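You operate a simulated robot arm through the tools that you are given. There is no shell and no other tool.

You run a simulated robot arm. Do the job below in one go: nothing can be reset, and whatever is moved stays where it is left.

JOB
Wind on pickets till both chains show 5 bar, then ease both valves.
Fine: both valve levers on HOLD before you wind.

The check looks at the end state, three seconds after you hand in, the way a careful person would. Anything else that was tipped, shoved, dropped, spilled or broken makes it a failure.

ROBOT AND FRAMES
A 7-joint arm with a fingered hand, fixed in place. Base frame: the origin is at the foot of the arm, x ahead of it, y to its left, z up. Readings come in cm, degrees, newtons and seconds.
With the tool pointing down near the work surface it reaches from about 32 to 70 cm from the base axis. Its first joint turns from -69.0 to 172.0 degrees. Payload 3.4 kg.
Tool frame: the origin (TCP) lies between the finger pads and is the grasp point; the fingertips stand 2.5 cm ahead of it; z points along the fingers, y is the line along which they close. Largest opening 8.8 cm; the body of the gripper starts 2.9 cm behind the TCP. The gripper is a hand of 4 fingers: y runs from the thumb to the fingers, the wrist lies at [-1.3, -9.7, -16.2] in the tool frame, and closing takes about 1.5 s.
Orientation is that of the tool frame in the base frame, as [roll, pitch, yaw] about the fixed x, y, z axes, in that order (R = Rz(yaw) Ry(pitch) Rx(roll)). With the fingers straight down and the wrist toward the robot, the tool's x, y and z point along [0, 1, 0], [1, 0, 0] and [0, 0, -1] of the base frame.

CONTROLS
- The arm moves only by the tool apply_moves. Its argument "steps" is a list that holds one entry, the list of rows, each a list of 6 numbers: the shift along the tool's x, y, z in m, then the turn, a rotation vector about the tool's x, y, z in degrees. In form: [[[x, y, z, rx, ry, rz], ...]]. A call has 1 to 20 rows; each row is the pose to reach, as a shift and turn from the pose commanded when the call began, along the tool's axes at that moment. "fingers" is the finger opening in m, from 0 to 0.088, set as the call begins (left out, the last holds). Each row takes 0.2 s and may step no farther than 5 cm and 8.6 degrees from the row before; otherwise, or with a gripper value out of range, the whole call is refused. A pose out of reach is approached as far as the arm can. The call stops where the force on the tool passes 40 N (or 10 N more than at its start, if that is more) or the arm is blocked; 0.2 s more then pass. Each finger travels about 10.8 cm/s and halts on what it meets, pressing with about 29 N; the grip force reading is that of the motor and also rises with nothing between the fingers. The clock runs only during rows and for 0.2 s after the last one: add rows that repeat a pose to give the fingers time. The reply holds the time, the measured pose of the TCP, the force on the tool along the base axes, the opening and the grip force, in the units named above and with some noise, with the torque about the TCP (base axes, N m) and any sound that the robot's microphone picked up.
- Cameras (640 x 400 px; columns grow to the right, rows downward): "scene" is fixed at [22.08, 49.95, 122.77]; the picture's right is [-0.97, -0.24, 0.00], its down [-0.06, 0.25, -0.97] and it looks along [0.23, -0.94, -0.26] (base axes); focal length 309 px, centre (320, 200). "wrist" rides on the gripper at [6.4, -8.3, -9.8] in the tool frame; the picture's right is [-0.62, 0.37, -0.69], its down [-0.71, -0.63, 0.30] and it looks along [-0.32, 0.68, 0.65] (tool axes); focal length 265 px, centre (320, 200). There is no depth. A picture from a camera that has moved, and an enlarged one, comes with that camera's place and axes in the base frame and with its lens.
- get_image(camera): a new picture of that camera. The clock stands still meanwhile.
- raise_lower(by): slides the trunk up (or, below 0, down) by that many cm; the arm rides with it, the base frame stays. It gives what a move gives, with no picture.
- set_fingers(index, middle, ring, thumb_bend, thumb_turn): sets how far each is bent, from 0 (flat) to 100 (curled in); at 30 the hand is open as for a grip, at 70 the pads meet at the TCP. One left out holds its place. A second passes; each finger stops where it meets its share of the squeeze, and holds until it gets a number again. A gripper value or a shape takes the hand back. It gives what a move gives, with no picture; readings hold the bend of each and the force on the fingers (four entries, about 0 where the hand has none), thumb and palm. thumb_turn goes from beside the hand (0) to across from the fingers (100), as for a grip.
- preshape(shape): the hand has 4 fingers and takes this shape, open, in about a second: jaw (thumb against the fingers, like two jaws); tri (thumb and two fingers); tip (a fingertip pinch); poke (one finger out to press); point (the index stretched); flat (the hand flat); cup (the hand cupped); fist (a fist). The gripper value then closes the fingers along that shape, each until it touches; the sizes above hold for jaw. It gives what a move gives, with no picture.
- close_up(camera, box): a new picture of the part [left, top, right, bottom] of that camera's present view, enlarged. The clock stands still meanwhile.
- job_done(): hands the job in; it is judged then, once.

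Places have to be worked out from the pictures, the camera data and where the tool is seen. Open the gripper and draw the arm clear of the work before you hand the job in, unless the task says otherwise.

The tools are called as a command line: name --argument value ..., lists and objects as JSON in quotes. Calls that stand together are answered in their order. apply_moves: Moves the arm, as the interface text tells. Its arguments: {"type":"object","properties":{"steps":{"type":"array"},"fingers":{"type":"number"}},"required":["steps"]} The other tools are called the same way: raise_lower (by) slides the trunk up or down; preshape (shape) gives the hand a shape; set_fingers (index, middle, ring, thumb_bend, thumb_turn) moves the fingers one by one; get_image (camera) takes a picture; close_up (camera, box) takes an enlarged picture of a part of a camera's view; job_done () hands the job in.

At the start:

```text
time_s: 0.0
tool_pos: [26.66, -37.22, 99.7]
tcp_rot: [179.9, 0.0, 89.9]
ft_force: [-0.5, 0.2, 0.4]
torque: [0.0, -0.01, -0.01]
opening: 8.76
grasp_force: 0.0
shape: jaw
bend: [30.0, 30.0, 30.0, 30.0, 98.0]
finger forces: [0.0, 0.0, 0.0, 0.0, 0.0, 0.0]
trunk travel left (down, up): [-60.0, 24.0]
```

scene: 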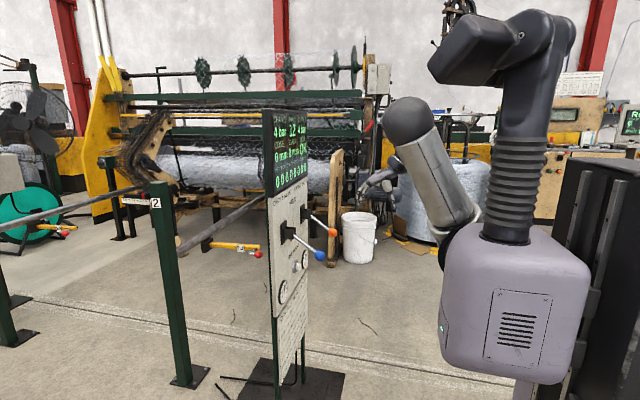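
wrist: 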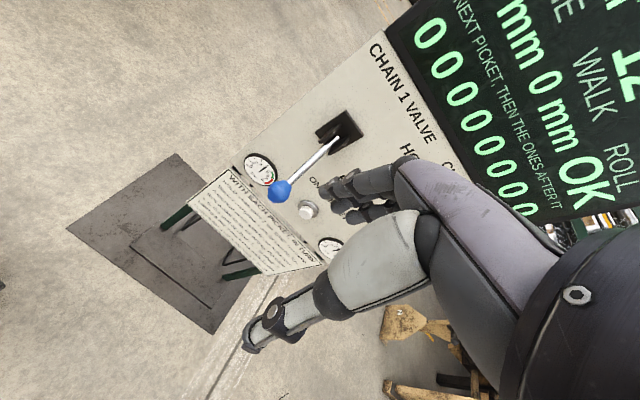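

The panel stands in front of the arm with two lever valves, gauges and a display. I'll enlarge the views to read everything before moving.

close_up --camera "scene" --box '[240, 100, 360, 220]'

close_up --camera "scene" --box '[240, 200, 360, 380]'

close_up --camera "wrist" --box '[180, 20, 460, 280]'

close_up --camera "wrist" --box '[380, 0, 640, 220]'

close_up --camera "wrist" --box '[180, 140, 360, 280]'

```text
3.33 times, centred on (300, 160) of scene
camera zoom: at [22.08, 49.95, 122.77], right [-0.97, -0.24, 0.0], down [-0.06, 0.25, -0.97], along [0.23, -0.94, -0.26], focal length 1030 px, centre (387, 333)
```

zoom: 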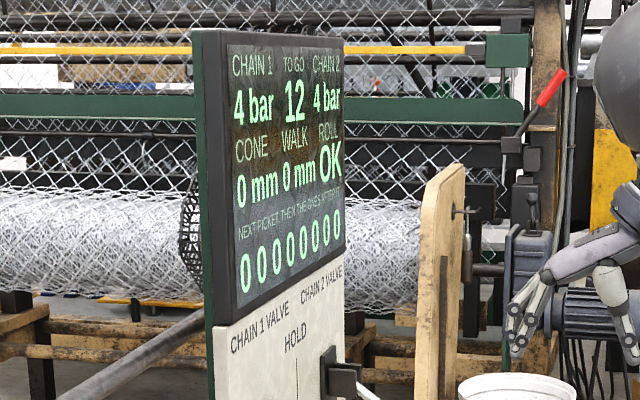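

```text
2.22 times, centred on (300, 290) of scene
camera zoom: at [22.08, 49.95, 122.77], right [-0.97, -0.24, 0.0], down [-0.06, 0.25, -0.97], along [0.23, -0.94, -0.26], focal length 686 px, centre (364, 0)
```

zoom: 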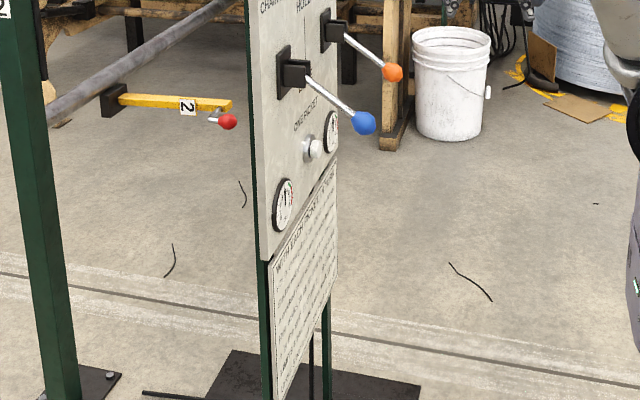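

```text
1.54 times, centred on (320, 150) of wrist
camera zoom: at [18.28, -30.92, 109.54], right [0.37, -0.62, 0.69], down [-0.63, -0.71, -0.3], along [0.68, -0.32, -0.65], focal length 408 px, centre (320, 277)
```

zoom: 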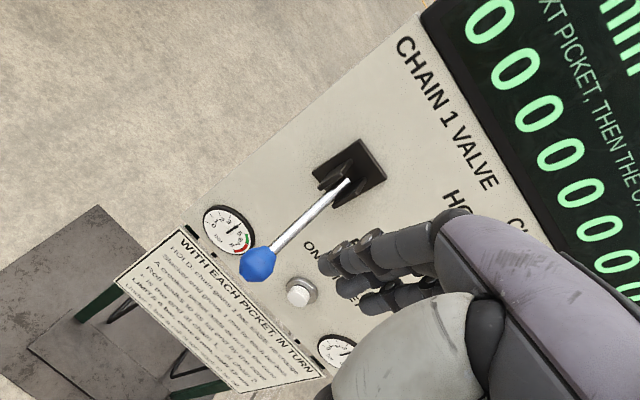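

```text
1.82 times, centred on (510, 110) of wrist
camera zoom: at [18.28, -30.92, 109.54], right [0.37, -0.62, 0.69], down [-0.63, -0.71, -0.3], along [0.68, -0.32, -0.65], focal length 483 px, centre (-26, 364)
```

zoom: 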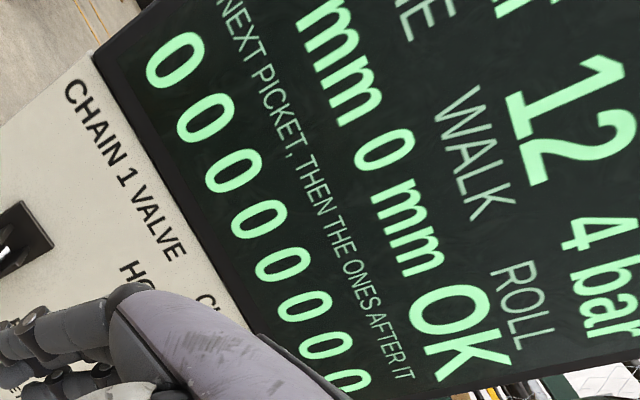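

```text
2.86 times, centred on (270, 210) of wrist
camera zoom: at [18.28, -30.92, 109.54], right [0.37, -0.62, 0.69], down [-0.63, -0.71, -0.3], along [0.68, -0.32, -0.65], focal length 758 px, centre (463, 171)
```

zoom: 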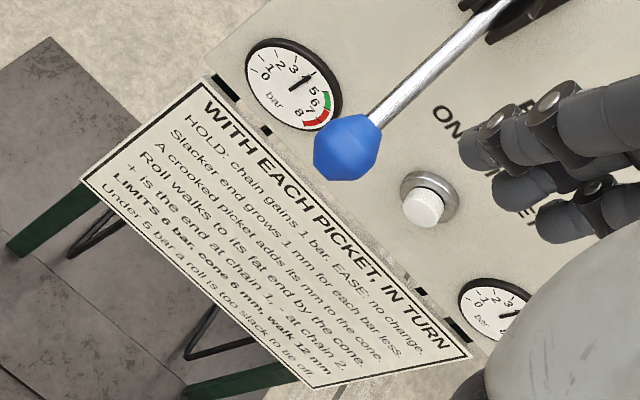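

Both chains read 4 bar, next pickets are all 0 mm, and there is one push button ("ONE PICKET") between the gauges. I still need the lever labels, so I look closer at the region around the valves.

close_up --camera "scene" --box '[262, 180, 322, 260]'

close_up --camera "wrist" --box '[290, 90, 430, 230]'

close_up --camera "scene" --box '[350, 80, 500, 240]'

close_up --camera "wrist" --box '[180, 160, 340, 280]'

```text
5.00 times, centred on (292, 220) of scene
camera zoom: at [22.08, 49.95, 122.77], right [-0.97, -0.24, 0.0], down [-0.06, 0.25, -0.97], along [0.23, -0.94, -0.26], focal length 1544 px, centre (460, 100)
```

zoom: 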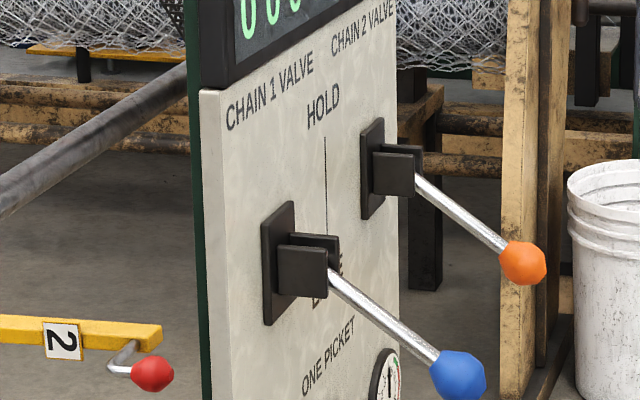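

```text
2.86 times, centred on (360, 160) of wrist
camera zoom: at [18.28, -30.92, 109.54], right [0.37, -0.62, 0.69], down [-0.63, -0.71, -0.3], along [0.68, -0.32, -0.65], focal length 758 px, centre (206, 314)
```

zoom: 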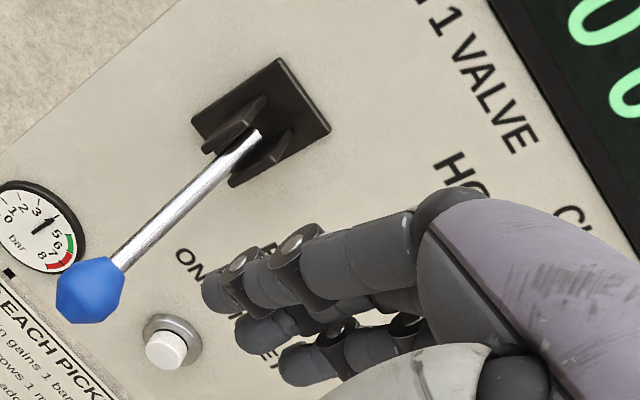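

```text
2.50 times, centred on (425, 160) of scene
camera zoom: at [22.08, 49.95, 122.77], right [-0.97, -0.24, 0.0], down [-0.06, 0.25, -0.97], along [0.23, -0.94, -0.26], focal length 772 px, centre (58, 300)
```

zoom: 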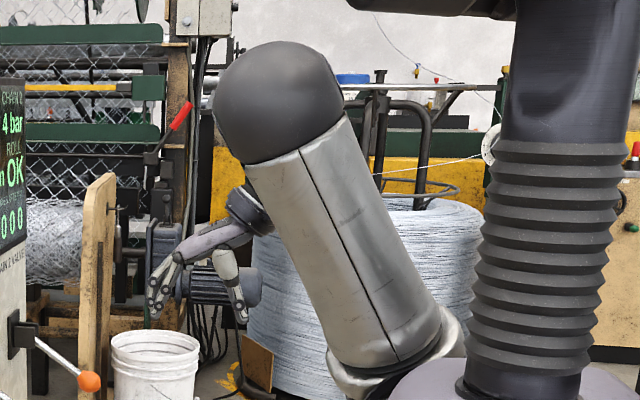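

```text
3.33 times, centred on (260, 220) of wrist
camera zoom: at [18.28, -30.92, 109.54], right [0.37, -0.62, 0.69], down [-0.63, -0.71, -0.3], along [0.68, -0.32, -0.65], focal length 885 px, centre (520, 133)
```

zoom: 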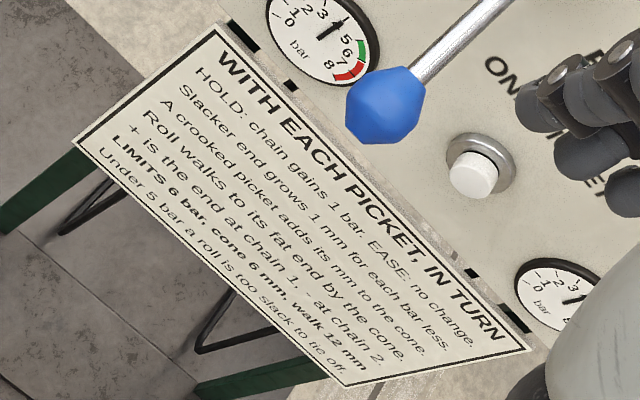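

The labels are clear now: HOLD is up and EASE is down, and both levers are down (EASE). I place the blue ball near [44, -39, 79.6], the orange near [44, -60, 79.6] and the button near [55, -49, 69.5]. I'll turn the hand toward pointing forward, in stages, while clear of the panel.

apply_moves --steps '[[[0, 0.005, 0, -8, 0, 0], [0, 0.01, 0, -16, 0, 0], [0, 0.015, 0, -24, 0, 0], [0, 0.02, 0, -32, 0, 0], [0, 0.025, 0, -40, 0, 0], [0, 0.03, 0, -48, 0, 0]]]'

```text
time_s: 1.4
tool_pos: [29.67, -37.27, 99.47]
tcp_rot: [131.9, -0.1, 90.0]
ft_force: [-0.4, -0.3, -0.3]
torque: [0.01, 0.02, 0.02]
opening: 8.76
grasp_force: 0.1
shape: jaw
bend: [30.0, 30.0, 30.0, 30.0, 98.0]
finger forces: [0.0, 0.0, 0.0, 0.0, 0.0, 0.1]
trunk travel left (down, up): [-60.0, 24.0]
```

The turn goes well. I complete it to horizontal and look.

apply_moves --steps '[[[0, 0, 0, -8, 0, 0], [0, 0, 0, -16, 0, 0], [0, 0, 0, -24, 0, 0], [0, 0, 0, -32, 0, 0], [0, 0, 0, -40, 0, 0], [0, 0, 0, -42, 0, 0]]]'

get_image --camera "scene"

get_image --camera "wrist"

```text
time_s: 2.8
tool_pos: [35.44, -38.25, 99.33]
tcp_rot: [89.9, 0.0, 90.1]
ft_force: [-0.6, 0.1, 0.9]
torque: [-0.03, 0.02, -0.03]
opening: 8.76
grasp_force: 0.1
shape: jaw
bend: [30.0, 30.0, 30.0, 30.0, 98.0]
finger forces: [0.0, 0.1, 0.1, 0.0, 0.1, 0.0]
out of reach, approached as far as the arm can: row 2, 4, 5, 6
trunk travel left (down, up): [-60.0, 24.0]
```

```text
taken
```

scene: 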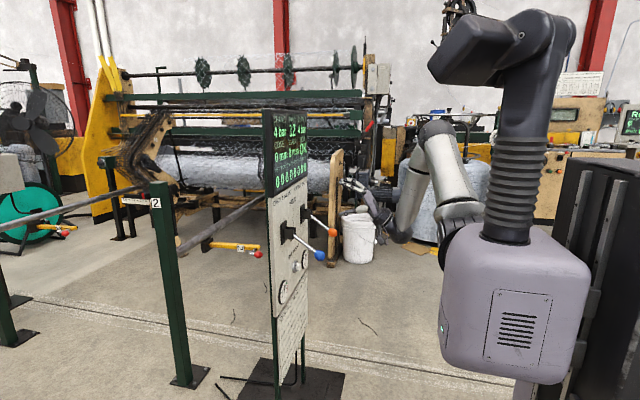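

```text
taken
camera wrist: at [25.61, -32.08, 91.02], right [-0.69, -0.62, 0.37], down [0.3, -0.72, -0.63], along [0.65, -0.33, 0.68], focal length 265 px, centre (320, 200)
```

wrist: 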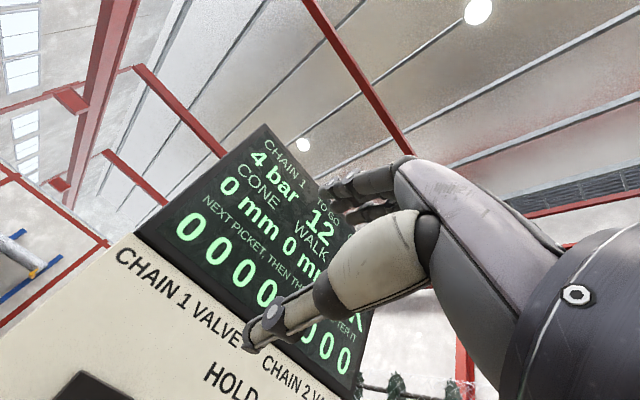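

The hand now points at the panel with the thumb below and fingers above, at TCP [35.4, -38.3, 99.3], and tips about 38. That stays short of the levers (x≥42), so I lower the trunk by 20 cm to get level with the blue ball.

raise_lower --by -20

get_image --camera "scene"

get_image --camera "wrist"

```text
time_s: 5.0
tool_pos: [35.42, -38.41, 79.28]
tcp_rot: [90.0, 0.0, 90.0]
ft_force: [0.4, -0.4, -0.1]
torque: [-0.03, -0.02, 0.01]
opening: 8.78
grasp_force: 0.0
shape: jaw
bend: [30.0, 30.0, 30.0, 30.0, 98.0]
finger forces: [0.0, 0.0, 0.1, 0.0, 0.0, 0.1]
trunk travel left (down, up): [-40.0, 44.0]
```

```text
taken
```

scene: 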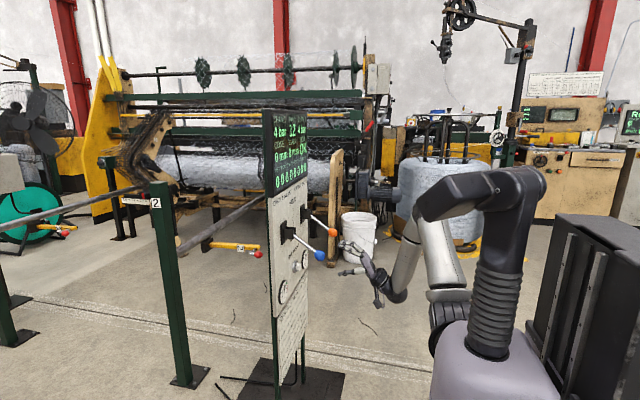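

```text
taken
camera wrist: at [25.57, -32.09, 71.03], right [-0.69, -0.62, 0.37], down [0.3, -0.71, -0.63], along [0.65, -0.32, 0.68], focal length 265 px, centre (320, 200)
```

wrist: 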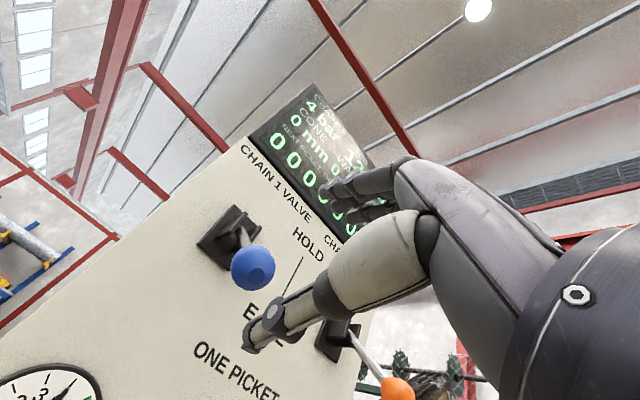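

The wrist view confirms the blue ball near [44, -39.1, 79.7], with a radius of about 1.8 cm. I advance so the ball sits between the thumb (below) and the fingers (above).

apply_moves --steps '[[[-0.006, 0.003, 0.015, 0, 0, 0], [-0.006, 0.003, 0.03, 0, 0, 0], [-0.006, 0.003, 0.045, 0, 0, 0], [-0.006, 0.003, 0.06, 0, 0, 0], [-0.006, 0.003, 0.075, 0, 0, 0], [-0.006, 0.003, 0.08, 0, 0, 0]]]'

get_image --camera "wrist"

close_up --camera "scene" --box '[260, 180, 420, 320]'

```text
time_s: 6.4
tool_pos: [43.46, -39.13, 79.68]
tcp_rot: [90.0, 0.0, 90.1]
ft_force: [-0.1, 0.3, 0.1]
torque: [0.01, 0.02, 0.01]
opening: 8.77
grasp_force: 0.1
shape: jaw
bend: [30.0, 30.0, 30.0, 30.0, 98.0]
finger forces: [0.1, 0.0, 0.1, 0.1, 0.0, 0.0]
trunk travel left (down, up): [-40.0, 44.0]
```

```text
taken
camera wrist: at [33.58, -32.78, 71.35], right [-0.69, -0.62, 0.37], down [0.3, -0.71, -0.63], along [0.65, -0.32, 0.68], focal length 265 px, centre (320, 200)
```

wrist: 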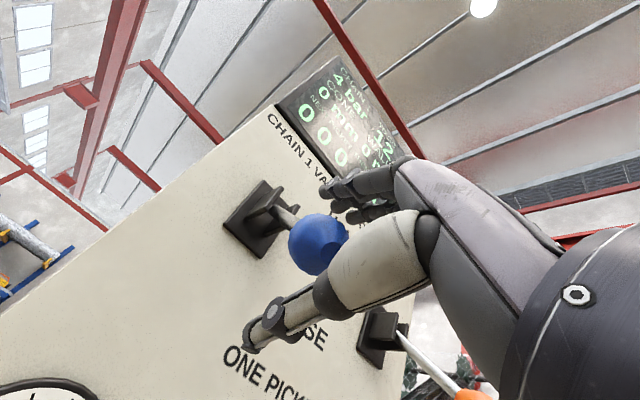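

```text
2.86 times, centred on (340, 250) of scene
camera zoom: at [22.08, 49.95, 122.77], right [-0.97, -0.24, 0.0], down [-0.06, 0.25, -0.97], along [0.23, -0.94, -0.26], focal length 882 px, centre (263, 57)
```

zoom: 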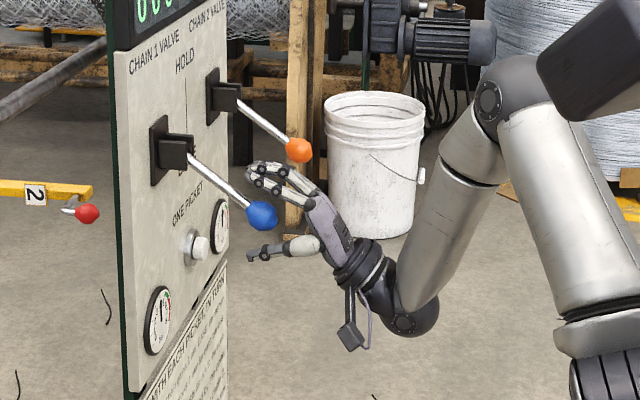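

The ball sits in the mouth with the thumb below. I narrow the opening a little and lift along the first half of the lever's arc (pivot about [53.5, -39, 86.2], radius 11.6), slowly.

apply_moves --steps '[[[0, 0, 0, 0, 0, 0], [0, 0, 0, 0, 0, 0], [0, 0.006, 0, 0, 0, 0], [0, 0.013, 0, 0, 0, 0], [0, 0.022, -0.005, 0, 0, 0], [0, 0.031, -0.01, 0, 0, 0], [0, 0.04, -0.0135, 0, 0, 0], [0, 0.05, -0.0166, 0, 0, 0]]]' --fingers 0.065

get_image --camera "wrist"

close_up --camera "scene" --box '[260, 180, 420, 320]'

```text
time_s: 8.2
tool_pos: [41.67, -39.02, 84.54]
tcp_rot: [90.1, 0.0, 90.0]
ft_force: [-5.5, 0.9, -7.3]
torque: [0.04, 0.25, 0.01]
opening: 6.75
grasp_force: 0.1
shape: jaw
bend: [27.0, 36.0, 33.0, 47.0, 98.0]
finger forces: [0.1, 0.0, 0.0, 0.1, 7.3, 0.1]
trunk travel left (down, up): [-40.0, 44.0]
```

```text
taken
camera wrist: at [31.88, -32.69, 76.27], right [-0.69, -0.62, 0.37], down [0.3, -0.71, -0.63], along [0.65, -0.33, 0.68], focal length 265 px, centre (320, 200)
```

wrist: 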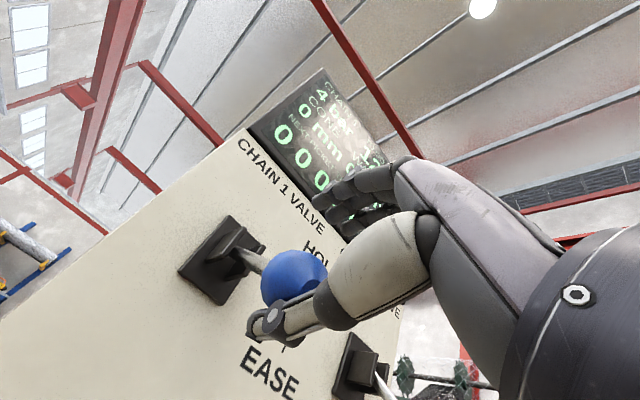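

```text
2.86 times, centred on (340, 250) of scene
camera zoom: at [22.08, 49.95, 122.77], right [-0.97, -0.24, 0.0], down [-0.06, 0.25, -0.97], along [0.23, -0.94, -0.26], focal length 882 px, centre (263, 57)
```

zoom: 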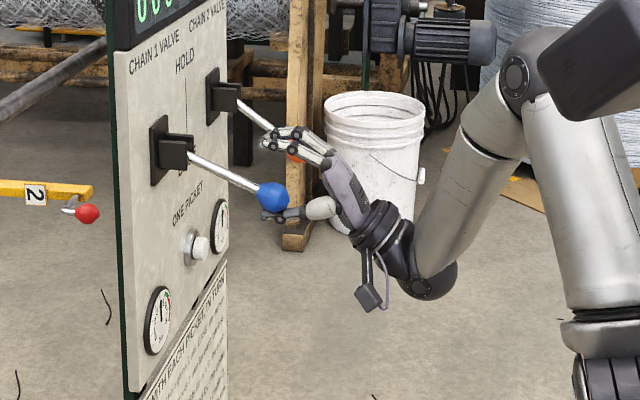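

The lever follows with about 7 N of push and is near -21°. I continue up the arc toward HOLD.

apply_moves --steps '[[[0, 0.01, -0.003, 0, 0, 0], [0, 0.02, -0.005, 0, 0, 0], [0, 0.03, -0.006, 0, 0, 0], [0, 0.04, -0.006, 0, 0, 0], [0, 0.05, -0.005, 0, 0, 0], [0, 0.06, -0.003, 0, 0, 0], [0, 0.07, 0, 0, 0, 0], [0, 0.08, 0.004, 0, 0, 0]]]'

get_image --camera "wrist"

close_up --camera "scene" --box '[260, 160, 420, 300]'

```text
time_s: 10.0
tool_pos: [42.21, -39.08, 92.7]
tcp_rot: [90.1, 0.0, 90.0]
ft_force: [0.2, 0.1, 0.3]
torque: [0.0, 0.01, 0.02]
opening: 6.53
grasp_force: 0.0
shape: jaw
bend: [27.0, 36.0, 33.0, 55.0, 99.0]
finger forces: [0.0, 0.0, 0.0, 0.1, 0.0, 0.1]
trunk travel left (down, up): [-40.0, 44.0]
```

```text
taken
camera wrist: at [32.37, -32.72, 84.39], right [-0.69, -0.62, 0.37], down [0.3, -0.71, -0.63], along [0.65, -0.32, 0.68], focal length 265 px, centre (320, 200)
```

wrist: 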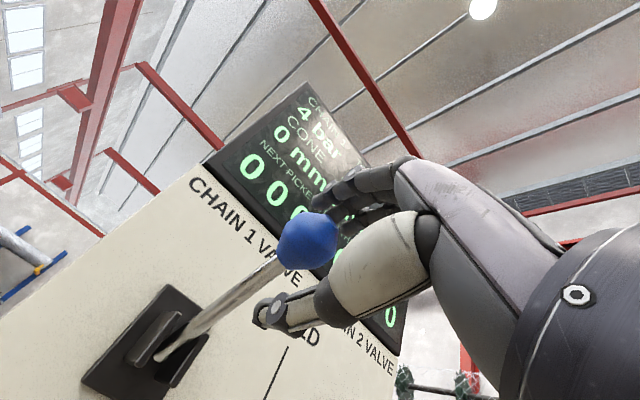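

```text
2.86 times, centred on (340, 230) of scene
camera zoom: at [22.08, 49.95, 122.77], right [-0.97, -0.24, 0.0], down [-0.06, 0.25, -0.97], along [0.23, -0.94, -0.26], focal length 882 px, centre (263, 114)
```

zoom: 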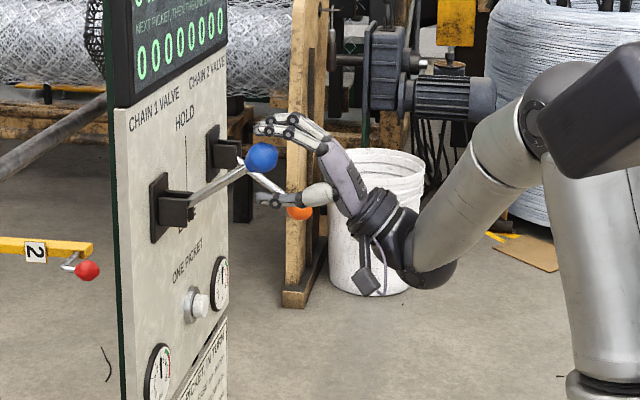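

The lever snapped over centre; the blue ball now sits near [44, -39, 93.2], and no force remains on the hand, so chain 1 is on HOLD. I withdraw straight back and open, then move over to the orange lever.

apply_moves --steps '[[[0, 0, -0.01, 0, 0, 0], [0, 0, -0.025, 0, 0, 0], [0, 0, -0.04, 0, 0, 0], [0, 0, -0.055, 0, 0, 0], [0, 0, -0.063, 0, 0, 0], [0, -0.03, -0.063, 0, 0, 0], [-0.02, -0.06, -0.063, 0, 0, 0], [-0.05, -0.09, -0.063, 0, 0, 0], [-0.08, -0.12, -0.063, 0, 0, 0], [-0.11, -0.13, -0.063, 0, 0, 0], [-0.14, -0.13, -0.063, 0, 0, 0], [-0.17, -0.13, -0.063, 0, 0, 0], [-0.2, -0.13, -0.063, 0, 0, 0], [-0.211, -0.13, -0.063, 0, 0, 0]]]' --fingers 0.088

get_image --camera "wrist"

get_image --camera "scene"

```text
time_s: 13.0
tool_pos: [35.87, -60.06, 79.57]
tcp_rot: [90.1, -0.1, 90.0]
ft_force: [0.4, -0.3, 1.2]
torque: [-0.01, 0.02, -0.01]
opening: 8.8
grasp_force: 0.0
shape: jaw
bend: [30.0, 30.0, 30.0, 30.0, 98.0]
finger forces: [0.0, 0.0, 0.0, 0.0, 0.1, 0.0]
trunk travel left (down, up): [-40.0, 44.0]
```

```text
taken
camera wrist: at [25.95, -53.72, 71.28], right [-0.69, -0.62, 0.37], down [0.3, -0.71, -0.63], along [0.65, -0.32, 0.68], focal length 265 px, centre (320, 200)
```

wrist: 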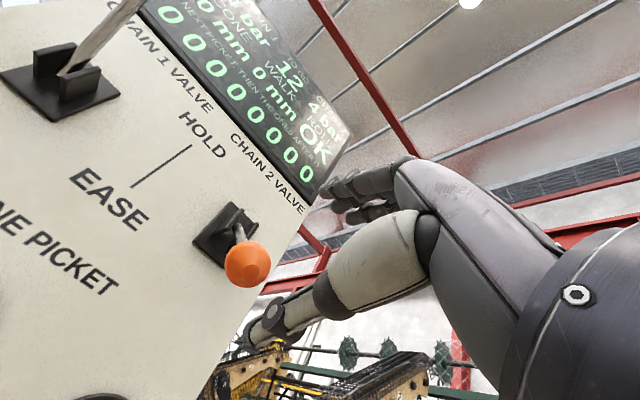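

```text
taken
```

scene: 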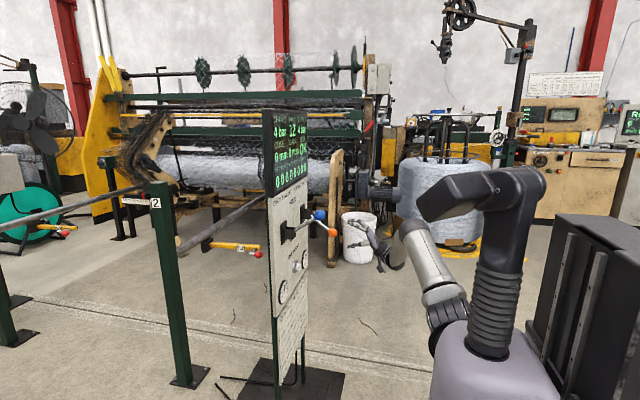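

The orange ball is computed at [44, -60.1, 79.7], lined up with the hand. I advance onto it and repeat the same lift, with a stop partway.

apply_moves --steps '[[[0, 0.001, 0.015, 0, 0, 0], [0, 0.001, 0.03, 0, 0, 0], [0, 0.001, 0.045, 0, 0, 0], [0, 0.001, 0.06, 0, 0, 0], [0, 0.001, 0.072, 0, 0, 0], [0, 0.001, 0.076, 0, 0, 0]]]'

get_image --camera "wrist"

```text
time_s: 14.4
tool_pos: [43.5, -59.95, 79.63]
tcp_rot: [90.0, 0.0, 90.1]
ft_force: [-0.6, 0.6, 0.2]
torque: [-0.01, -0.02, -0.02]
opening: 8.77
grasp_force: 0.1
shape: jaw
bend: [30.0, 30.0, 30.0, 30.0, 98.0]
finger forces: [0.0, 0.0, 0.0, 0.0, 0.0, 0.0]
trunk travel left (down, up): [-40.0, 44.0]
```

```text
taken
camera wrist: at [33.66, -53.8, 71.39], right [-0.69, -0.62, 0.37], down [0.3, -0.71, -0.63], along [0.65, -0.32, 0.68], focal length 265 px, centre (320, 200)
```

wrist: 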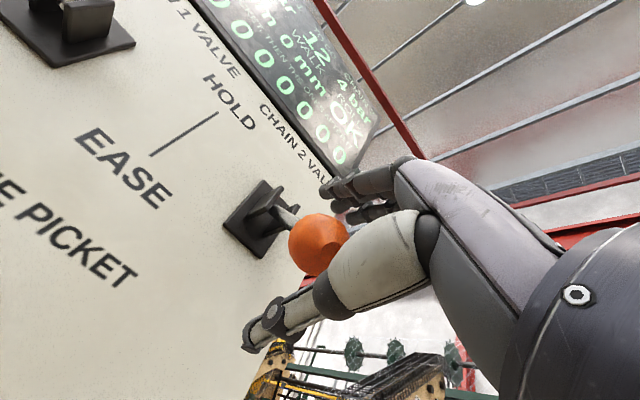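

The picture matches the one before the first lift. I repeat that lift along the same arc.

apply_moves --steps '[[[0, 0, 0, 0, 0, 0], [0, 0, 0, 0, 0, 0], [0, 0.006, 0, 0, 0, 0], [0, 0.013, 0, 0, 0, 0], [0, 0.022, -0.005, 0, 0, 0], [0, 0.031, -0.01, 0, 0, 0], [0, 0.04, -0.0135, 0, 0, 0], [0, 0.05, -0.0166, 0, 0, 0]]]' --fingers 0.065

apply_moves --steps '[[[0, 0.01, -0.003, 0, 0, 0], [0, 0.02, -0.005, 0, 0, 0], [0, 0.03, -0.006, 0, 0, 0], [0, 0.04, -0.006, 0, 0, 0], [0, 0.05, -0.005, 0, 0, 0], [0, 0.06, -0.003, 0, 0, 0], [0, 0.07, 0, 0, 0, 0], [0, 0.08, 0.004, 0, 0, 0]]]'

get_image --camera "wrist"

close_up --camera "scene" --box '[250, 100, 410, 280]'

```text
time_s: 16.2
tool_pos: [41.65, -60.15, 84.66]
tcp_rot: [90.1, -0.2, 89.9]
ft_force: [-5.2, -0.1, -6.5]
torque: [0.04, 0.27, -0.02]
opening: 6.75
grasp_force: 0.0
shape: jaw
bend: [27.0, 36.0, 33.0, 47.0, 99.0]
finger forces: [0.0, 0.0, 0.1, 0.0, 7.3, 0.0]
trunk travel left (down, up): [-40.0, 44.0]
```

```text
time_s: 18.0
tool_pos: [42.12, -60.05, 92.72]
tcp_rot: [90.0, 0.0, 90.0]
ft_force: [-0.2, 0.1, 0.0]
torque: [0.02, 0.03, 0.01]
opening: 6.56
grasp_force: 0.1
shape: jaw
bend: [27.0, 36.0, 33.0, 55.0, 99.0]
finger forces: [0.0, 0.1, 0.1, 0.0, 0.0, 0.0]
trunk travel left (down, up): [-40.0, 44.0]
```

```text
taken
camera wrist: at [32.32, -53.78, 84.38], right [-0.69, -0.62, 0.37], down [0.3, -0.71, -0.63], along [0.65, -0.32, 0.68], focal length 265 px, centre (320, 200)
```

wrist: 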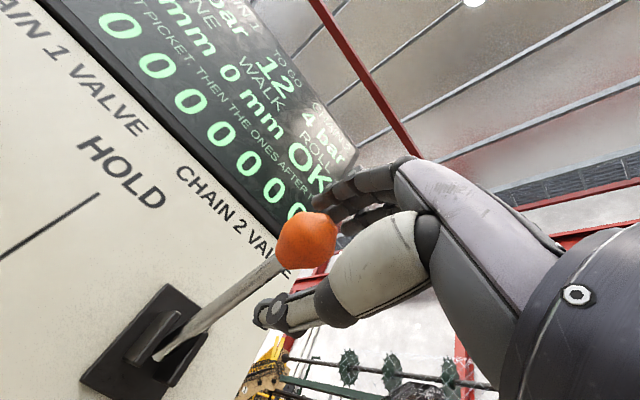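

```text
2.22 times, centred on (330, 190) of scene
camera zoom: at [22.08, 49.95, 122.77], right [-0.97, -0.24, 0.0], down [-0.06, 0.25, -0.97], along [0.23, -0.94, -0.26], focal length 686 px, centre (298, 222)
```

zoom: 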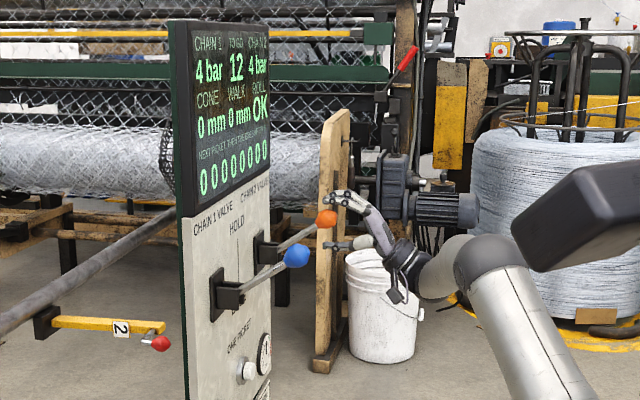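

Both levers are now up on HOLD and the display still shows 4/4 bar, 12 to go. I withdraw, line up with the button column at y≈-49.3, and lower the trunk 10 cm.

apply_moves --steps '[[[0, 0, -0.01, 0, 0, 0], [0, 0, -0.025, 0, 0, 0], [0, 0, -0.04, 0, 0, 0], [0, 0, -0.055, 0, 0, 0], [0, 0, -0.063, 0, 0, 0], [0, -0.03, -0.063, 0, 0, 0], [0.02, -0.06, -0.063, 0, 0, 0], [0.05, -0.09, -0.063, 0, 0, 0], [0.08, -0.12, -0.063, 0, 0, 0], [0.107, -0.13, -0.063, 0, 0, 0]]]' --fingers 0.088

raise_lower --by -10

preshape --shape "poke"

get_image --camera "wrist"

get_image --camera "scene"

close_up --camera "scene" --box '[260, 190, 420, 310]'

```text
time_s: 20.2
tool_pos: [36.02, -49.28, 79.8]
tcp_rot: [90.0, 0.0, 90.2]
ft_force: [0.0, -0.3, -0.3]
torque: [0.01, 0.0, 0.01]
opening: 8.81
grasp_force: 0.0
shape: jaw
bend: [30.0, 30.0, 30.0, 30.0, 98.0]
finger forces: [0.0, 0.1, 0.1, 0.0, 0.0, 0.0]
trunk travel left (down, up): [-40.0, 44.0]
```

```text
time_s: 21.5
tool_pos: [35.91, -49.2, 69.75]
tcp_rot: [90.0, 0.0, 90.0]
ft_force: [0.2, 1.0, 0.2]
torque: [-0.01, -0.03, 0.02]
opening: 8.8
grasp_force: 0.0
shape: jaw
bend: [30.0, 30.0, 30.0, 30.0, 98.0]
finger forces: [0.0, 0.1, 0.0, 0.0, 0.0, 0.0]
trunk travel left (down, up): [-30.0, 54.0]
```

```text
time_s: 22.4
tool_pos: [36.03, -49.28, 69.75]
tcp_rot: [90.1, 0.0, 90.1]
ft_force: [-0.1, 0.2, -0.7]
torque: [-0.06, -0.01, 0.02]
opening: 0.01
grasp_force: 0.1
shape: poke
bend: [70.0, 70.0, 99.0, 100.0, 100.0]
finger forces: [0.1, 0.1, 0.1, 0.1, 0.0, 0.0]
trunk travel left (down, up): [-30.0, 54.0]
```

```text
taken
camera wrist: at [26.18, -43.02, 61.47], right [-0.69, -0.62, 0.37], down [0.3, -0.71, -0.63], along [0.65, -0.32, 0.68], focal length 265 px, centre (320, 200)
```

wrist: 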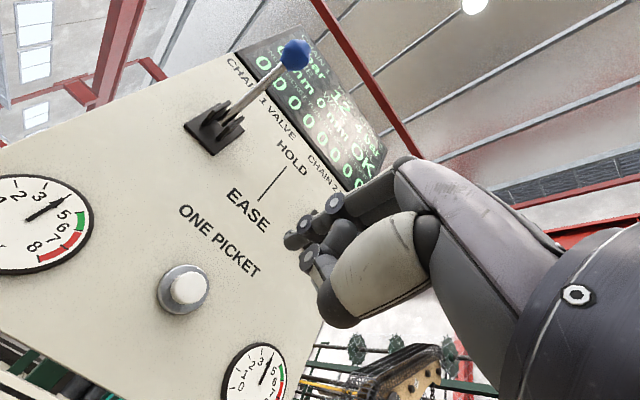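

```text
taken
```

scene: 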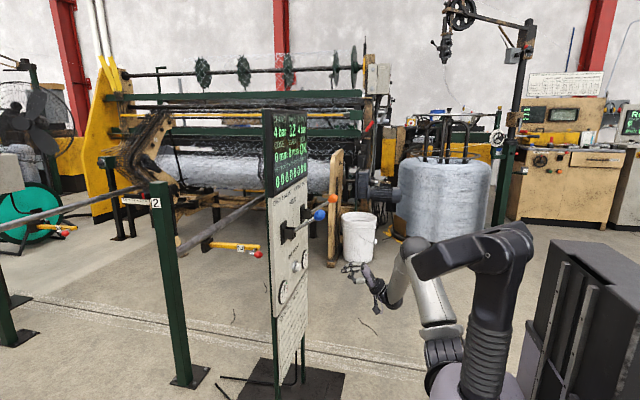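

```text
3.33 times, centred on (340, 250) of scene
camera zoom: at [22.08, 49.95, 122.77], right [-0.97, -0.24, 0.0], down [-0.06, 0.25, -0.97], along [0.23, -0.94, -0.26], focal length 1030 px, centre (253, 33)
```

zoom: 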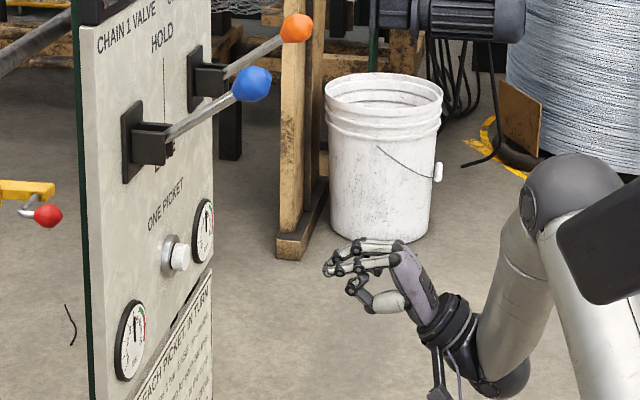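

The button is at about [54.6, -49.4, 68.9]. The poke shape has two fingers half-extended, so I take a close look to see where the tips are and which one leads.

close_up --camera "wrist" --box '[260, 170, 420, 330]'

close_up --camera "scene" --box '[330, 250, 390, 300]'

```text
2.50 times, centred on (340, 250) of wrist
camera zoom: at [26.18, -43.02, 61.47], right [-0.69, -0.62, 0.37], down [0.3, -0.71, -0.63], along [0.65, -0.32, 0.68], focal length 664 px, centre (270, 75)
```

zoom: 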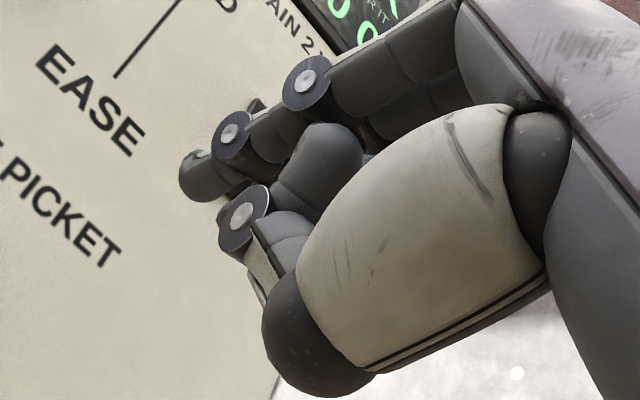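

```text
8.00 times, centred on (360, 275) of scene
camera zoom: at [22.08, 49.95, 122.77], right [-0.97, -0.24, 0.0], down [-0.06, 0.25, -0.97], along [0.23, -0.94, -0.26], focal length 2471 px, centre (0, -400)
```

zoom: 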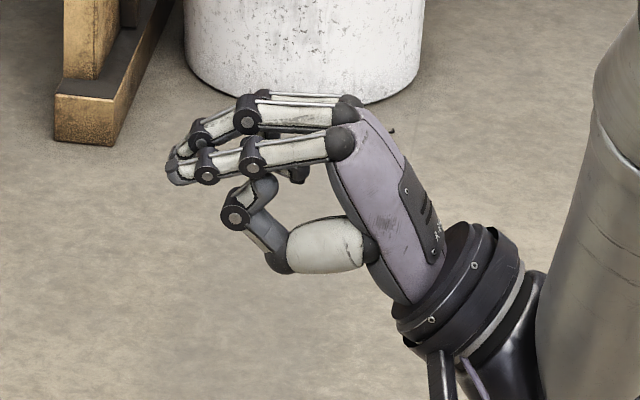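

In poke shape the index tip is near [38.4, -48.4, 69.6], with the middle beside it about 2 cm to -y. I shift slightly and go forward to about 2 cm short of the button, then check.

apply_moves --steps '[[[-0.004, -0.006, 0.01, 0, 0, 0], [-0.004, -0.006, 0.03, 0, 0, 0], [-0.004, -0.006, 0.05, 0, 0, 0], [-0.004, -0.006, 0.07, 0, 0, 0], [-0.004, -0.006, 0.09, 0, 0, 0], [-0.004, -0.006, 0.11, 0, 0, 0], [-0.004, -0.006, 0.13, 0, 0, 0], [-0.004, -0.006, 0.14, 0, 0, 0]]]'

close_up --camera "wrist" --box '[200, 150, 440, 350]'

close_up --camera "scene" --box '[270, 230, 350, 300]'

```text
time_s: 24.2
tool_pos: [50.19, -49.78, 69.29]
tcp_rot: [90.1, 0.0, 89.9]
ft_force: [1.0, -0.1, -0.1]
torque: [0.04, -0.01, 0.0]
opening: 0.0
grasp_force: 0.1
shape: poke
bend: [70.0, 70.0, 99.0, 100.0, 100.0]
finger forces: [0.0, 0.1, 0.0, 0.1, 0.0, 0.0]
trunk travel left (down, up): [-30.0, 54.0]
```

```text
2.00 times, centred on (320, 250) of wrist
camera zoom: at [40.2, -43.47, 60.97], right [-0.69, -0.62, 0.37], down [0.3, -0.71, -0.63], along [0.65, -0.32, 0.68], focal length 531 px, centre (320, 100)
```

zoom: 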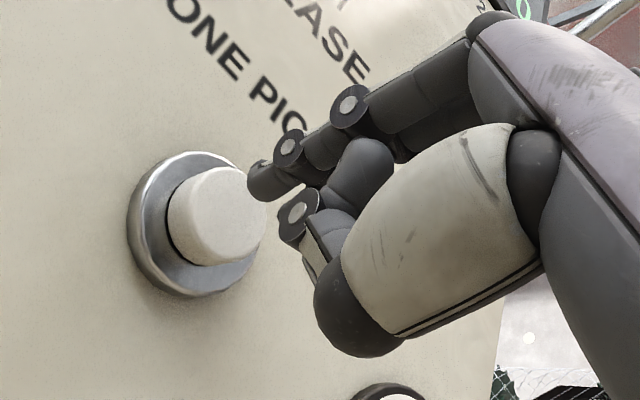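

```text
5.71 times, centred on (310, 265) of scene
camera zoom: at [22.08, 49.95, 122.77], right [-0.97, -0.24, 0.0], down [-0.06, 0.25, -0.97], along [0.23, -0.94, -0.26], focal length 1765 px, centre (377, -171)
```

zoom: 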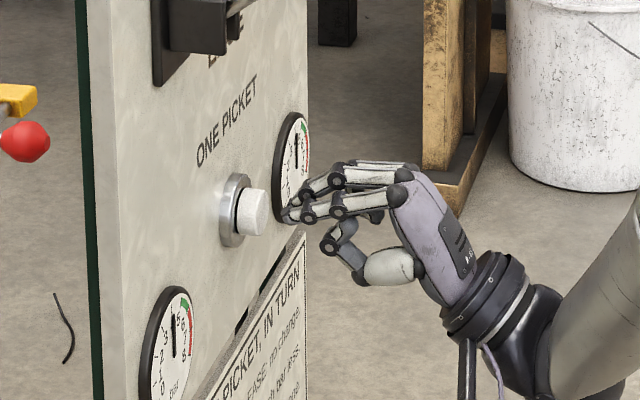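

The index tip is about [52.2, -48.9, 69.4] and the cap face about [54.6, -50, 69.1]. I shift 0.6 cm to -y, close the gap, and then push in small steps, watching for a force or click.

apply_moves --steps '[[[-0.006, -0.002, 0.005, 0, 0, 0], [-0.006, -0.002, 0.012, 0, 0, 0], [-0.006, -0.002, 0.018, 0, 0, 0], [-0.006, -0.002, 0.022, 0, 0, 0], [-0.006, -0.002, 0.025, 0, 0, 0]]]'

close_up --camera "wrist" --box '[200, 150, 440, 350]'

close_up --camera "scene" --box '[250, 100, 370, 300]'

```text
time_s: 25.4
tool_pos: [52.04, -50.33, 68.97]
tcp_rot: [89.9, 0.0, 90.1]
ft_force: [-20.1, 3.2, -1.1]
torque: [-0.04, 0.02, 0.14]
opening: 0.0
grasp_force: 0.1
shape: poke
bend: [70.0, 70.0, 99.0, 100.0, 100.0]
finger forces: [14.1, 6.7, 0.0, 0.0, 0.0, 0.0]
trunk travel left (down, up): [-30.0, 54.0]
heard: click
```

```text
2.00 times, centred on (320, 250) of wrist
camera zoom: at [42.35, -44.09, 60.74], right [-0.69, -0.62, 0.37], down [0.3, -0.71, -0.63], along [0.65, -0.33, 0.68], focal length 531 px, centre (320, 100)
```

zoom: 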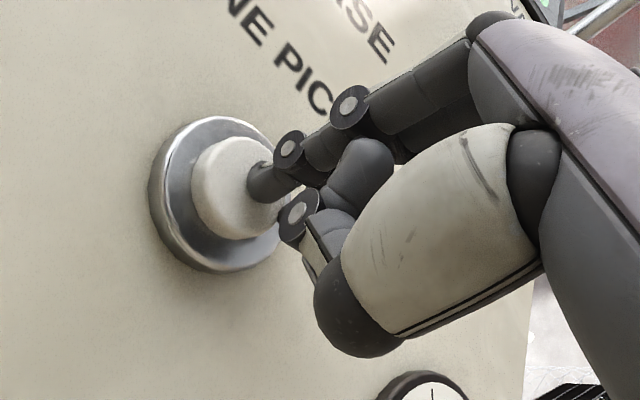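

```text
2.00 times, centred on (310, 200) of scene
camera zoom: at [22.08, 49.95, 122.77], right [-0.97, -0.24, 0.0], down [-0.06, 0.25, -0.97], along [0.23, -0.94, -0.26], focal length 618 px, centre (340, 200)
```

zoom: 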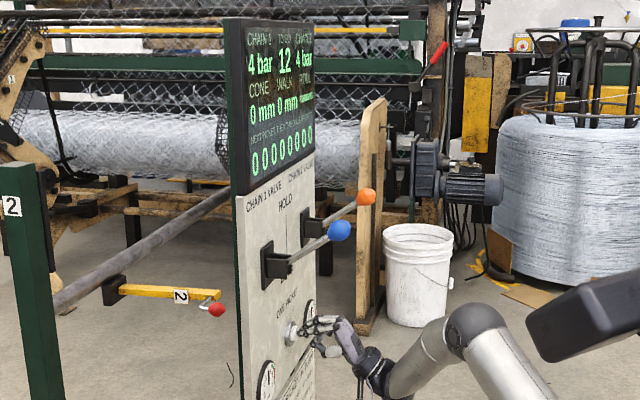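

I heard a click at 20 N, and the ROLL field has changed (probably running). I back straight off the button and watch the display.

apply_moves --steps '[[[0, 0, -0.01, 0, 0, 0], [0, 0, -0.03, 0, 0, 0], [0, 0, -0.05, 0, 0, 0], [0, 0, -0.07, 0, 0, 0], [0, 0, -0.09, 0, 0, 0], [0, 0, -0.11, 0, 0, 0], [0, 0, -0.13, 0, 0, 0], [0, 0, -0.15, 0, 0, 0], [0, 0, -0.162, 0, 0, 0]]]'

close_up --camera "scene" --box '[255, 100, 325, 200]'

close_up --camera "scene" --box '[260, 190, 360, 310]'

```text
time_s: 27.4
tool_pos: [36.29, -50.31, 68.89]
tcp_rot: [89.9, 0.0, 90.1]
ft_force: [-1.0, 0.1, 0.1]
torque: [0.02, 0.03, 0.02]
opening: 0.0
grasp_force: 0.1
shape: poke
bend: [70.0, 70.0, 99.0, 100.0, 100.0]
finger forces: [0.0, 0.0, 0.1, 0.0, 0.1, 0.0]
trunk travel left (down, up): [-30.0, 54.0]
```

```text
4.00 times, centred on (290, 150) of scene
camera zoom: at [22.08, 49.95, 122.77], right [-0.97, -0.24, 0.0], down [-0.06, 0.25, -0.97], along [0.23, -0.94, -0.26], focal length 1236 px, centre (440, 400)
```

zoom: 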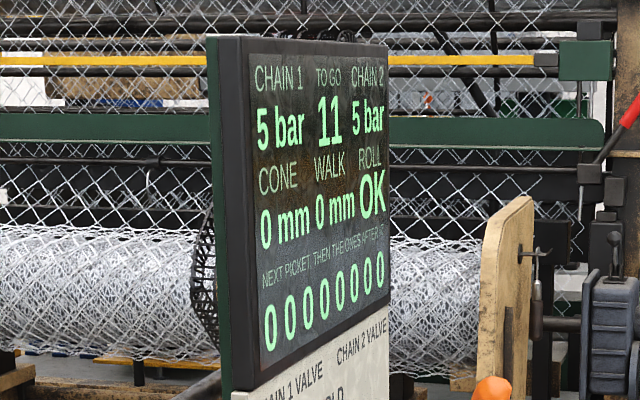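

```text
3.33 times, centred on (310, 250) of scene
camera zoom: at [22.08, 49.95, 122.77], right [-0.97, -0.24, 0.0], down [-0.06, 0.25, -0.97], along [0.23, -0.94, -0.26], focal length 1030 px, centre (353, 33)
```

zoom: 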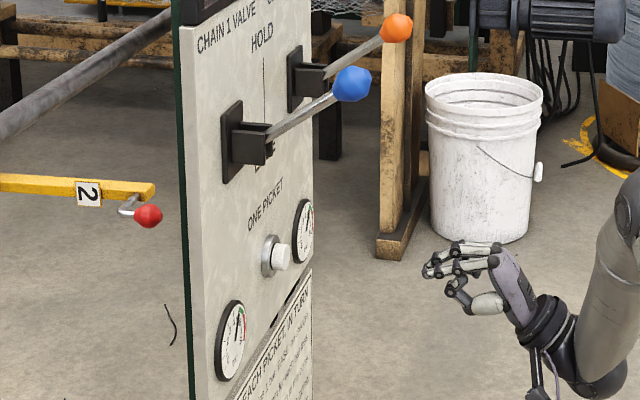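

Both chains now show 5 bar with 11 to go, cone 0, walk 0, ROLL OK, so no more winding. I reopen to jaw and raise the trunk 24 cm to lever height, staying at x≈36, then line up with the orange ball (now up, near z 93).

preshape --shape "jaw"

raise_lower --by 24

apply_moves --steps '[[[-0.02, 0, 0, 0, 0, 0], [-0.05, 0, 0, 0, 0, 0], [-0.08, 0, 0, 0, 0, 0], [-0.098, 0, 0, 0, 0, 0]]]' --fingers 0.088

get_image --camera "wrist"

close_up --camera "scene" --box '[260, 160, 420, 300]'

```text
time_s: 28.3
tool_pos: [36.24, -50.31, 68.89]
tcp_rot: [90.0, 0.0, 90.1]
ft_force: [0.4, 0.4, -0.3]
torque: [0.02, 0.02, 0.02]
opening: 8.8
grasp_force: 0.1
shape: jaw
bend: [30.0, 30.0, 30.0, 30.0, 98.0]
finger forces: [0.0, 0.0, 0.0, 0.0, 0.1, 0.0]
trunk travel left (down, up): [-30.0, 54.0]
```

```text
time_s: 30.8
tool_pos: [36.22, -50.31, 92.83]
tcp_rot: [90.1, 0.0, 90.0]
ft_force: [0.2, 0.5, -0.2]
torque: [0.04, -0.02, -0.01]
opening: 8.78
grasp_force: 0.1
shape: jaw
bend: [30.0, 30.0, 30.0, 30.0, 98.0]
finger forces: [0.0, 0.0, 0.1, 0.0, 0.0, 0.0]
trunk travel left (down, up): [-54.0, 30.0]
```

```text
time_s: 31.8
tool_pos: [36.45, -60.19, 92.91]
tcp_rot: [90.0, 0.0, 90.0]
ft_force: [-0.1, -0.9, 1.5]
torque: [0.01, 0.02, 0.01]
opening: 8.78
grasp_force: 0.0
shape: jaw
bend: [30.0, 30.0, 30.0, 30.0, 98.0]
finger forces: [0.0, 0.0, 0.0, 0.1, 0.0, 0.0]
trunk travel left (down, up): [-54.0, 30.0]
```

```text
taken
camera wrist: at [26.5, -53.86, 84.68], right [-0.69, -0.62, 0.37], down [0.3, -0.71, -0.63], along [0.65, -0.32, 0.68], focal length 265 px, centre (320, 200)
```

wrist: 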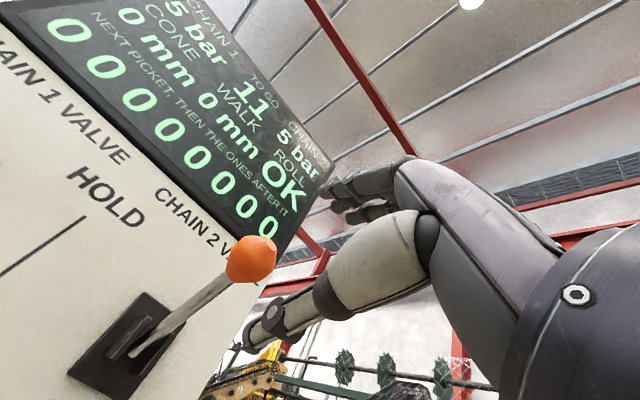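

```text
2.86 times, centred on (340, 230) of scene
camera zoom: at [22.08, 49.95, 122.77], right [-0.97, -0.24, 0.0], down [-0.06, 0.25, -0.97], along [0.23, -0.94, -0.26], focal length 882 px, centre (263, 114)
```

zoom: 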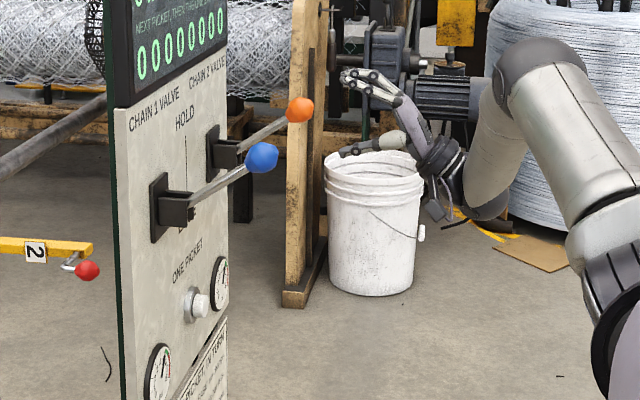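

The orange ball is at [44, -60.1, 93.4]. I rise 0.8 cm, move in so the ball lies between fingers and thumb, then check.

apply_moves --steps '[[[0, 0.008, 0.015, 0, 0, 0], [0, 0.008, 0.03, 0, 0, 0], [0, 0.008, 0.045, 0, 0, 0], [0, 0.008, 0.06, 0, 0, 0], [0, 0.008, 0.07, 0, 0, 0]]]'

get_image --camera "wrist"

close_up --camera "scene" --box '[270, 160, 390, 260]'

```text
time_s: 33.0
tool_pos: [43.31, -60.23, 93.69]
tcp_rot: [90.0, 0.0, 90.0]
ft_force: [0.3, 0.3, 0.2]
torque: [-0.03, -0.01, 0.0]
opening: 8.81
grasp_force: 0.1
shape: jaw
bend: [30.0, 30.0, 30.0, 30.0, 98.0]
finger forces: [0.0, 0.0, 0.1, 0.0, 0.0, 0.1]
trunk travel left (down, up): [-54.0, 30.0]
```

```text
taken
camera wrist: at [33.53, -53.89, 85.43], right [-0.69, -0.62, 0.37], down [0.3, -0.71, -0.63], along [0.65, -0.32, 0.68], focal length 265 px, centre (320, 200)
```

wrist: 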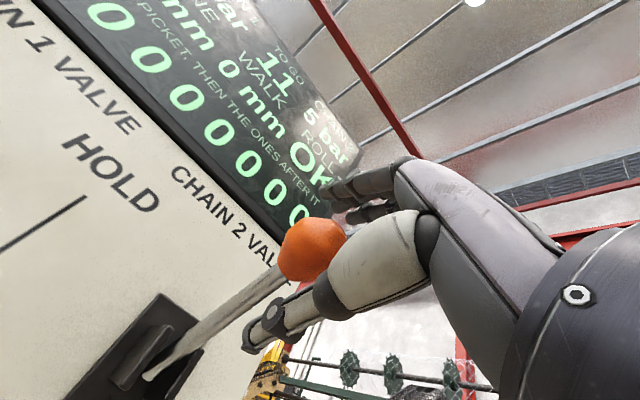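

```text
4.00 times, centred on (330, 210) of scene
camera zoom: at [22.08, 49.95, 122.77], right [-0.97, -0.24, 0.0], down [-0.06, 0.25, -0.97], along [0.23, -0.94, -0.26], focal length 1236 px, centre (280, 160)
```

zoom: 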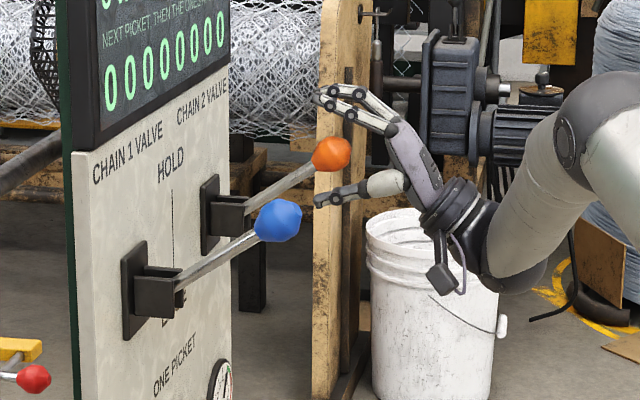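

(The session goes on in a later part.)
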